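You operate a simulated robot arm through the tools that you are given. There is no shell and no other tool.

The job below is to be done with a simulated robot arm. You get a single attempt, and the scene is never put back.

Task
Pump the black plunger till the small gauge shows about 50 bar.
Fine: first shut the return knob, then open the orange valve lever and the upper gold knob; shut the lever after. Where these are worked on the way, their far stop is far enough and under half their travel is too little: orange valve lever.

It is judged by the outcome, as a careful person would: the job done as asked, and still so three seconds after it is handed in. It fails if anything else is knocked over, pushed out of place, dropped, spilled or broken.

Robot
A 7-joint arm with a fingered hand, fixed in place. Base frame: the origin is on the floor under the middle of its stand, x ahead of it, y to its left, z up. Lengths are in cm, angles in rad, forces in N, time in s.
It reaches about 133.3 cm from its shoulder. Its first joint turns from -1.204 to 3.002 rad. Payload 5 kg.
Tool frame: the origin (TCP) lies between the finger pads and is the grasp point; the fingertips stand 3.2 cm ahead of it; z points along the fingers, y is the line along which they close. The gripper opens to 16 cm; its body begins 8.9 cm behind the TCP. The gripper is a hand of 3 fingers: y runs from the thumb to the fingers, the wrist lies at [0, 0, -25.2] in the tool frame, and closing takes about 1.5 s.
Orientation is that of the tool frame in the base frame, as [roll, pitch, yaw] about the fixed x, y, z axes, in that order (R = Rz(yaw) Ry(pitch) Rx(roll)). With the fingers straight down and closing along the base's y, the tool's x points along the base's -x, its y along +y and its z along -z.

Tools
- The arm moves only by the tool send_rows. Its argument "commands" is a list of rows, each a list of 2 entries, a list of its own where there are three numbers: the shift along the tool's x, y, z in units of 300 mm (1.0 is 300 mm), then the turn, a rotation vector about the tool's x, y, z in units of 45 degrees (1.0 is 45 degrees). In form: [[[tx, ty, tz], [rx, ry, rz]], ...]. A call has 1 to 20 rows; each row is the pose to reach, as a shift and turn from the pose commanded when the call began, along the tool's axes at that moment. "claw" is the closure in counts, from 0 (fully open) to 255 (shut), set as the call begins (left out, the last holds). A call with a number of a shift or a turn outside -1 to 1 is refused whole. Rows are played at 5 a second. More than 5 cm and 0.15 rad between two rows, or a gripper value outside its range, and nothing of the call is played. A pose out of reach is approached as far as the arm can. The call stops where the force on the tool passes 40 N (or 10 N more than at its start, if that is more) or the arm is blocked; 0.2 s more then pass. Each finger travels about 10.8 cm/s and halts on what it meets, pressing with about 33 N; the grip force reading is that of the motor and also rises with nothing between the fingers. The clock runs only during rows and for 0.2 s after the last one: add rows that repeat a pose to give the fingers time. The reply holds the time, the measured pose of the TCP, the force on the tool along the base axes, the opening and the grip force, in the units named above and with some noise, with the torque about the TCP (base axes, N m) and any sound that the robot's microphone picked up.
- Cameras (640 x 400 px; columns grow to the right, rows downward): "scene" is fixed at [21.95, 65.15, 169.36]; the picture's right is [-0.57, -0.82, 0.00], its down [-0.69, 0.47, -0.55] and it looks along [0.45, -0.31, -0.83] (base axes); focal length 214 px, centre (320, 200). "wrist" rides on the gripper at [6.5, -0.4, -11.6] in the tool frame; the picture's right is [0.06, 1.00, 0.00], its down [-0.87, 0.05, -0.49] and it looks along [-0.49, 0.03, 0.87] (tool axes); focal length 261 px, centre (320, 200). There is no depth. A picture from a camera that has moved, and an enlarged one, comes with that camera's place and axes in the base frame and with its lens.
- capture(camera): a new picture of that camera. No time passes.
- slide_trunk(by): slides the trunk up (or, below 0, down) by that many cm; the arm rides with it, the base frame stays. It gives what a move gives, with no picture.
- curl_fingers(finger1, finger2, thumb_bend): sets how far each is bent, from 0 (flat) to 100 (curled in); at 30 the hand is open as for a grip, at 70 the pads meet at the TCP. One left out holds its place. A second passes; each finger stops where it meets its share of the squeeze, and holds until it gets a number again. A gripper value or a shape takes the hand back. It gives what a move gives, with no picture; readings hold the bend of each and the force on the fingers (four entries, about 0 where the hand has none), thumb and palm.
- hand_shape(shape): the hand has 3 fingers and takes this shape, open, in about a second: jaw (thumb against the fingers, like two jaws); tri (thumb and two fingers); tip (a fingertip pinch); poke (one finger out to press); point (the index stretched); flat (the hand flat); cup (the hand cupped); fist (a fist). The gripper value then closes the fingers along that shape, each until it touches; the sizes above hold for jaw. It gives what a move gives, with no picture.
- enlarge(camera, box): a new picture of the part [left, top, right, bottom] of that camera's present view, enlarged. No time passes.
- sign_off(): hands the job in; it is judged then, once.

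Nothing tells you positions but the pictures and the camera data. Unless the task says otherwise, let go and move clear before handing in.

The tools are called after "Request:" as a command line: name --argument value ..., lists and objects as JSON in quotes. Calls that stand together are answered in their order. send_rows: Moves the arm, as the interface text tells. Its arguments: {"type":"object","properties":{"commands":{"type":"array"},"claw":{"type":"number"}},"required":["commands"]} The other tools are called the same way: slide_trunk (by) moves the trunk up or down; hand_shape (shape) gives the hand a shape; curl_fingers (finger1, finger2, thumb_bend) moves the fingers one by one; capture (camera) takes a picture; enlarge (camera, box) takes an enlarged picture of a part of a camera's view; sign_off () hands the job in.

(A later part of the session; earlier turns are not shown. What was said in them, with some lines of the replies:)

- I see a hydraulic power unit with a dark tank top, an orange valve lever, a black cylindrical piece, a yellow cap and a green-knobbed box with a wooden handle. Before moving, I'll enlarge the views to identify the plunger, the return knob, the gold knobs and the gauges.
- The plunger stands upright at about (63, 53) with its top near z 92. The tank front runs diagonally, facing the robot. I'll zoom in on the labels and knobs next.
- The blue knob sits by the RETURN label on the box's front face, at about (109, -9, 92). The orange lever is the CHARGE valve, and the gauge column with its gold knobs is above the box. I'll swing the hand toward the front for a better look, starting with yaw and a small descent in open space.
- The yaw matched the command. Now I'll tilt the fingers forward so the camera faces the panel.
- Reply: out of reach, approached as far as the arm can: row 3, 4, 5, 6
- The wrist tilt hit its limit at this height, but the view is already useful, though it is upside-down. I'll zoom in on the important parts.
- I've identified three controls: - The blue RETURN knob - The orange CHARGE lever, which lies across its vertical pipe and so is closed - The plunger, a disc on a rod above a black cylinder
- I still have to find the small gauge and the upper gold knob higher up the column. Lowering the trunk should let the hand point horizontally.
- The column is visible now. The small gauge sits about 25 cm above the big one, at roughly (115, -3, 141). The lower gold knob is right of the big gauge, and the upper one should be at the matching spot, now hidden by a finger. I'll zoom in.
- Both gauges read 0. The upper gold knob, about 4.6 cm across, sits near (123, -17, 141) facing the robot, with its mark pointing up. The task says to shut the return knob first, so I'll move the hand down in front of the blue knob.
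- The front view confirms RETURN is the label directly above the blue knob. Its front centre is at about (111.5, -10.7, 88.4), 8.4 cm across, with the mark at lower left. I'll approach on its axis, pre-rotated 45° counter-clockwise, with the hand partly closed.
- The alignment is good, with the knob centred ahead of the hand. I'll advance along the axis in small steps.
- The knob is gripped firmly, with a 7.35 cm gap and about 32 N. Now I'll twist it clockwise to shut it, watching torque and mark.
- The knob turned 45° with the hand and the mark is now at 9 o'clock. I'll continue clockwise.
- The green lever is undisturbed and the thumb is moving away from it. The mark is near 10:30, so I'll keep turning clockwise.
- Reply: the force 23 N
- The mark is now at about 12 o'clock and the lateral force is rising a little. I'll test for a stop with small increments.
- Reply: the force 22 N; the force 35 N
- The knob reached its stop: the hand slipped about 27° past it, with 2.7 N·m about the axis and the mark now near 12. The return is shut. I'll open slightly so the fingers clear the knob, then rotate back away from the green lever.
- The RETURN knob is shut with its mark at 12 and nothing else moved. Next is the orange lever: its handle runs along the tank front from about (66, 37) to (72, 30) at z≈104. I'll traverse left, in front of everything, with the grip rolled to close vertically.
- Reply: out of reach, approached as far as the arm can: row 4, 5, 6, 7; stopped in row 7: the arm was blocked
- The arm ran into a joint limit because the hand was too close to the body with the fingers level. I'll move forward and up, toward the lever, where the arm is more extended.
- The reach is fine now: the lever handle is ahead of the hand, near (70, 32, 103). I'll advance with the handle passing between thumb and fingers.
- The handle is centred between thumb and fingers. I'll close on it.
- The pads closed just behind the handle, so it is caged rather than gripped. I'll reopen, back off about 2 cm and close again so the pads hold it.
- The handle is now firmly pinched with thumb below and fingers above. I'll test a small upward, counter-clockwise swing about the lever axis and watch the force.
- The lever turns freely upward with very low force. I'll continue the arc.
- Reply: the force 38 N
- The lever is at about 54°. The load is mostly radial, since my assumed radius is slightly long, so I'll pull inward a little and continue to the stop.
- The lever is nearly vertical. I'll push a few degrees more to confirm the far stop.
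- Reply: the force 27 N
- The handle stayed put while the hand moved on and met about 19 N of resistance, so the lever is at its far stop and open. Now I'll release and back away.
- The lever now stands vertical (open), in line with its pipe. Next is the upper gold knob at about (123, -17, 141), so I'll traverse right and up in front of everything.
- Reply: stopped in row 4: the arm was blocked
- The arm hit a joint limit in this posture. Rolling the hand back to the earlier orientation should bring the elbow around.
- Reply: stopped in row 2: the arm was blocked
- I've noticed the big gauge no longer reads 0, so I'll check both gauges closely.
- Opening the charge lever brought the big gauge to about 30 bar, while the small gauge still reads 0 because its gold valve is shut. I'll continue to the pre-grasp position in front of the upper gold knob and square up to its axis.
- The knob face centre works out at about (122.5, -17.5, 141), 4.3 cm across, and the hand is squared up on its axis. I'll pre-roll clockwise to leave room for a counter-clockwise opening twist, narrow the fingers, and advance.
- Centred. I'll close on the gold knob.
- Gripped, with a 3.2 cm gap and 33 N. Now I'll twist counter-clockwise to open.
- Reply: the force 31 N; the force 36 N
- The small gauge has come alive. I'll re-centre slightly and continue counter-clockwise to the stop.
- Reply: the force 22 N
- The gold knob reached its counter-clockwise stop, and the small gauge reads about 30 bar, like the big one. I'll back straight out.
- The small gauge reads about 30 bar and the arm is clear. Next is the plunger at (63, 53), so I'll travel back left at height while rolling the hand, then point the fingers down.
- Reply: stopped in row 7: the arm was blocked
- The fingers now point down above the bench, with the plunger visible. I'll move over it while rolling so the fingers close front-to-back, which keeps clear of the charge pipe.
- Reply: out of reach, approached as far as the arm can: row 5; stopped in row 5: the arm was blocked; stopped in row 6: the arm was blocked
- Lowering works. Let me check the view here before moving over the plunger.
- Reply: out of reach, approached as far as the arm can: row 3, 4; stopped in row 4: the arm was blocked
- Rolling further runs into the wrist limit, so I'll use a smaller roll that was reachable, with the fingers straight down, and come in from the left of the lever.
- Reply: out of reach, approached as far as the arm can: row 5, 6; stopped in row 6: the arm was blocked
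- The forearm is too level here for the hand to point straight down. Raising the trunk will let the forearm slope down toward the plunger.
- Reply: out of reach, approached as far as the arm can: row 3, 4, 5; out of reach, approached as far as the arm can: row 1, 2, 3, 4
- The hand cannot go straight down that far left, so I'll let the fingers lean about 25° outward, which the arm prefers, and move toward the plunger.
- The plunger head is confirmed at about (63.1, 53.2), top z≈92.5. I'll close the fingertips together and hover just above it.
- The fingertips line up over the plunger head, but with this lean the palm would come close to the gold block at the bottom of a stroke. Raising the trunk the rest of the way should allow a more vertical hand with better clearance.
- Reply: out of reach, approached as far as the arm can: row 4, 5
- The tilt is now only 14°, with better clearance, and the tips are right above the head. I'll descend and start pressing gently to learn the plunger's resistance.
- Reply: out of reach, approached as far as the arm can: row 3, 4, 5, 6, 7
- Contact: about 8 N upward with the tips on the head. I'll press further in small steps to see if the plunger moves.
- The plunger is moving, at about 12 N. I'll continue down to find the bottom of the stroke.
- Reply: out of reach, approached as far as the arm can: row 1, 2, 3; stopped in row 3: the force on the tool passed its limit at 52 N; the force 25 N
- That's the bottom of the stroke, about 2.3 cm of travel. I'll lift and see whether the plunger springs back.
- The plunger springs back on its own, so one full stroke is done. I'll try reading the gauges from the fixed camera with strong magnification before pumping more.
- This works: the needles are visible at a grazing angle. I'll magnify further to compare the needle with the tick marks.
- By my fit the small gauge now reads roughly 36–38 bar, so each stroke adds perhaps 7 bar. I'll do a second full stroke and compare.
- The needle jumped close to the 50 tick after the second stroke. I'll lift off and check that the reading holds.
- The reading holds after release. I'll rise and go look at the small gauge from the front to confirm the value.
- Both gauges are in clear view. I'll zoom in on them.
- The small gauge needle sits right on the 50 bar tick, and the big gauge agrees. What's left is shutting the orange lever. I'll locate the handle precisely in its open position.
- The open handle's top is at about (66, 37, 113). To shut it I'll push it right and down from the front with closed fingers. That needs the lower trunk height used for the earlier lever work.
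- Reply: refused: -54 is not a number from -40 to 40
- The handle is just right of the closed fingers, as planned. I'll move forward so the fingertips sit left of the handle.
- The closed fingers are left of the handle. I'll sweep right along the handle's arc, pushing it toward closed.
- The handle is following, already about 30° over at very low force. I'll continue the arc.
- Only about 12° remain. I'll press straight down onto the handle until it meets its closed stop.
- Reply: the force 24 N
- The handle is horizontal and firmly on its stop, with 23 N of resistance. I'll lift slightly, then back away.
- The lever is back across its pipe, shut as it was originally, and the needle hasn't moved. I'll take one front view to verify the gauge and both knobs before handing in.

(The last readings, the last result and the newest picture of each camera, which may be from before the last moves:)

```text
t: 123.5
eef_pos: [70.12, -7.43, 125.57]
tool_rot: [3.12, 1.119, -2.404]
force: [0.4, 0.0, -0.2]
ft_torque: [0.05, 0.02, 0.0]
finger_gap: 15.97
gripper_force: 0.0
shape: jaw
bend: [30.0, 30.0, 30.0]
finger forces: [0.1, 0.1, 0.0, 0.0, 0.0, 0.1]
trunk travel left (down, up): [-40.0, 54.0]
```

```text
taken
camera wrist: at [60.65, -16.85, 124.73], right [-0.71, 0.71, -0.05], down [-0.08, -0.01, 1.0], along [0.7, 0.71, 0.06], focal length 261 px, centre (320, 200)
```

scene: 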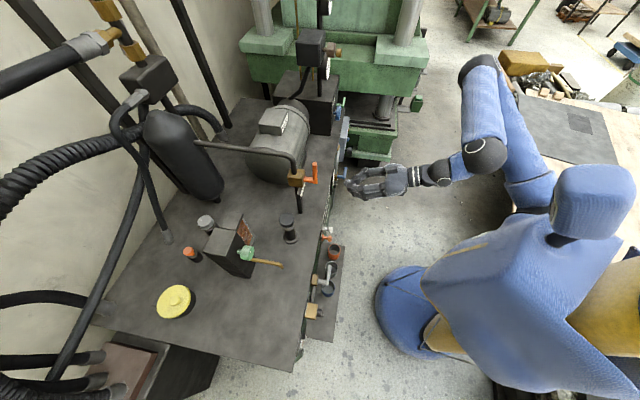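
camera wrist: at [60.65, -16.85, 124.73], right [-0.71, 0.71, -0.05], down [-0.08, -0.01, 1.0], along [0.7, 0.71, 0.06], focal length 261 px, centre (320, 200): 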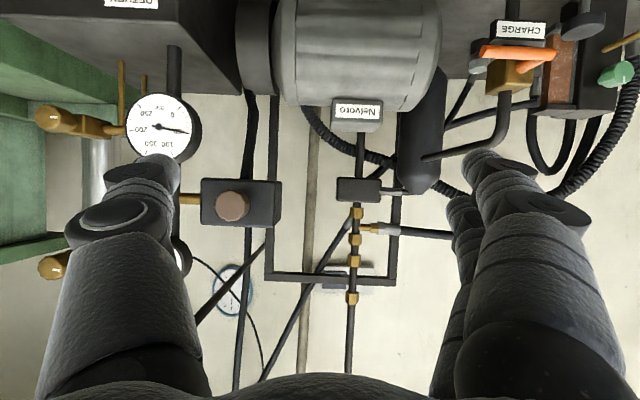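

Request:
send_rows --commands '[[[-0.019, -0.125, -0.056], [0, 0, 0]], [[-0.039, -0.25, -0.112], [0, 0, 0]], [[-0.058, -0.375, -0.167], [0, 0, 0]], [[-0.078, -0.5, -0.223], [0, 0, 0]], [[-0.078, -0.5, -0.223], [0, 0, 0]], [[-0.078, -0.5, -0.223], [0, 0, 0]], [[-0.078, -0.5, -0.223], [0, 0, 0]], [[-0.078, -0.5, -0.223], [0, 0, 0]], [[-0.078, -0.5, -0.223], [0, 0, 0]], [[-0.078, -0.5, -0.223], [0, 0, 0]]]'

Request:
capture --camera "wrist"

Request:
enlarge --camera "wrist" --box '[180, 60, 300, 250]'

```text
t: 125.7
eef_pos: [76.84, -21.56, 130.28]
tool_rot: [3.122, 1.12, -2.404]
force: [0.8, 0.0, 0.9]
ft_torque: [-0.01, -0.02, 0.0]
finger_gap: 15.98
gripper_force: 0.0
shape: jaw
bend: [30.0, 30.0, 30.0]
finger forces: [0.0, 0.0, 0.0, 0.1, 0.0, 0.0]
trunk travel left (down, up): [-40.0, 54.0]
```

```text
taken
camera wrist: at [67.4, -31.12, 129.58], right [-0.71, 0.71, -0.05], down [-0.08, -0.01, 1.0], along [0.7, 0.71, 0.06], focal length 261 px, centre (320, 200)
```

wrist: 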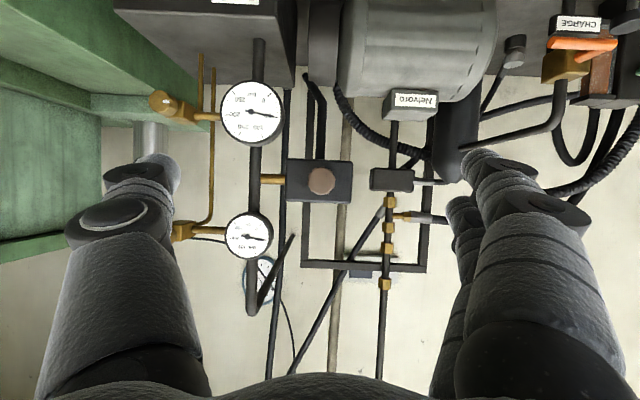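

```text
2.11 times, centred on (240, 155) of wrist
camera zoom: at [67.4, -31.12, 129.58], right [-0.71, 0.71, -0.05], down [-0.08, -0.01, 1.0], along [0.7, 0.71, 0.06], focal length 549 px, centre (488, 295)
```

zoom: 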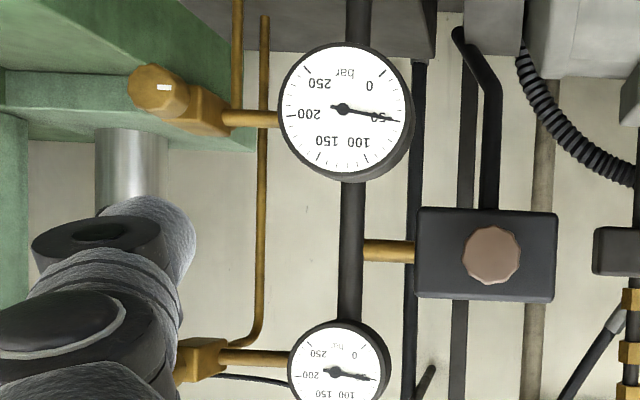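

Request:
enlarge --camera "wrist" --box '[220, 205, 280, 265]'

Request:
enlarge --camera "scene" --box '[320, 85, 380, 135]'

Request:
capture --camera "scene"

```text
6.67 times, centred on (250, 235) of wrist
camera zoom: at [67.4, -31.12, 129.58], right [-0.71, 0.71, -0.05], down [-0.08, -0.01, 1.0], along [0.7, 0.71, 0.06], focal length 1738 px, centre (787, -33)
```

zoom: 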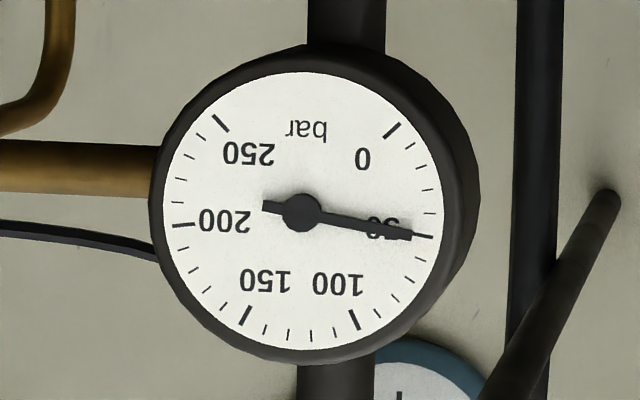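

```text
8.00 times, centred on (350, 110) of scene
camera zoom: at [21.95, 65.15, 169.36], right [-0.57, -0.82, 0.0], down [-0.69, 0.47, -0.55], along [0.45, -0.31, -0.83], focal length 1716 px, centre (80, 920)
```

zoom: 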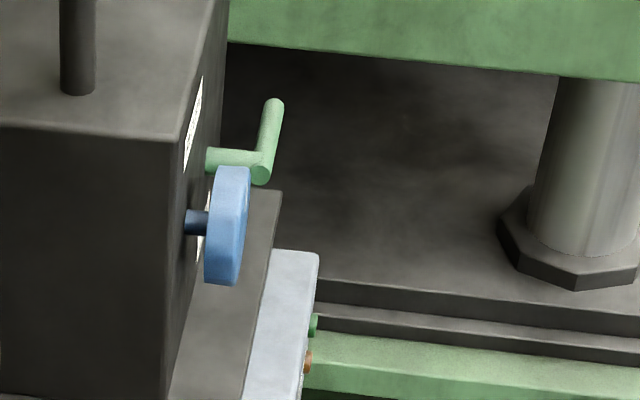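

```text
taken
```

scene: 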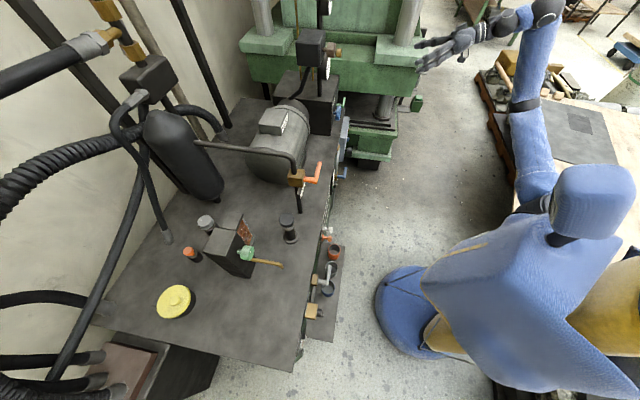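

The small gauge's needle sits exactly on 50 bar and has held steady since pumping. The return knob is shut, the upper gold knob is open and the orange lever is shut again. Nothing else was disturbed and the hand is clear, so I'm handing in.

Request:
sign_off

```text
The job is handed in.
```

The small gauge reads 50 bar. It held there after I let go of the plunger and after I shut the orange lever, and I've handed the job in.

- **Return knob:** turned clockwise to its stop, so it is shut.
- **Orange lever:** opened to its far stop before pumping. Opening it brought the line up to about 30 bar. Afterwards I pushed it back to its closed stop.
- **Upper gold knob:** turned counter-clockwise to its stop. It stays open so the small gauge keeps reading.
- **Plunger:** two full strokes, about 10 bar each, took the gauge from 30 to 50 bar. The big gauge agrees.

In the final pictures nothing else looks moved or knocked over, and the hand is clear of the equipment.
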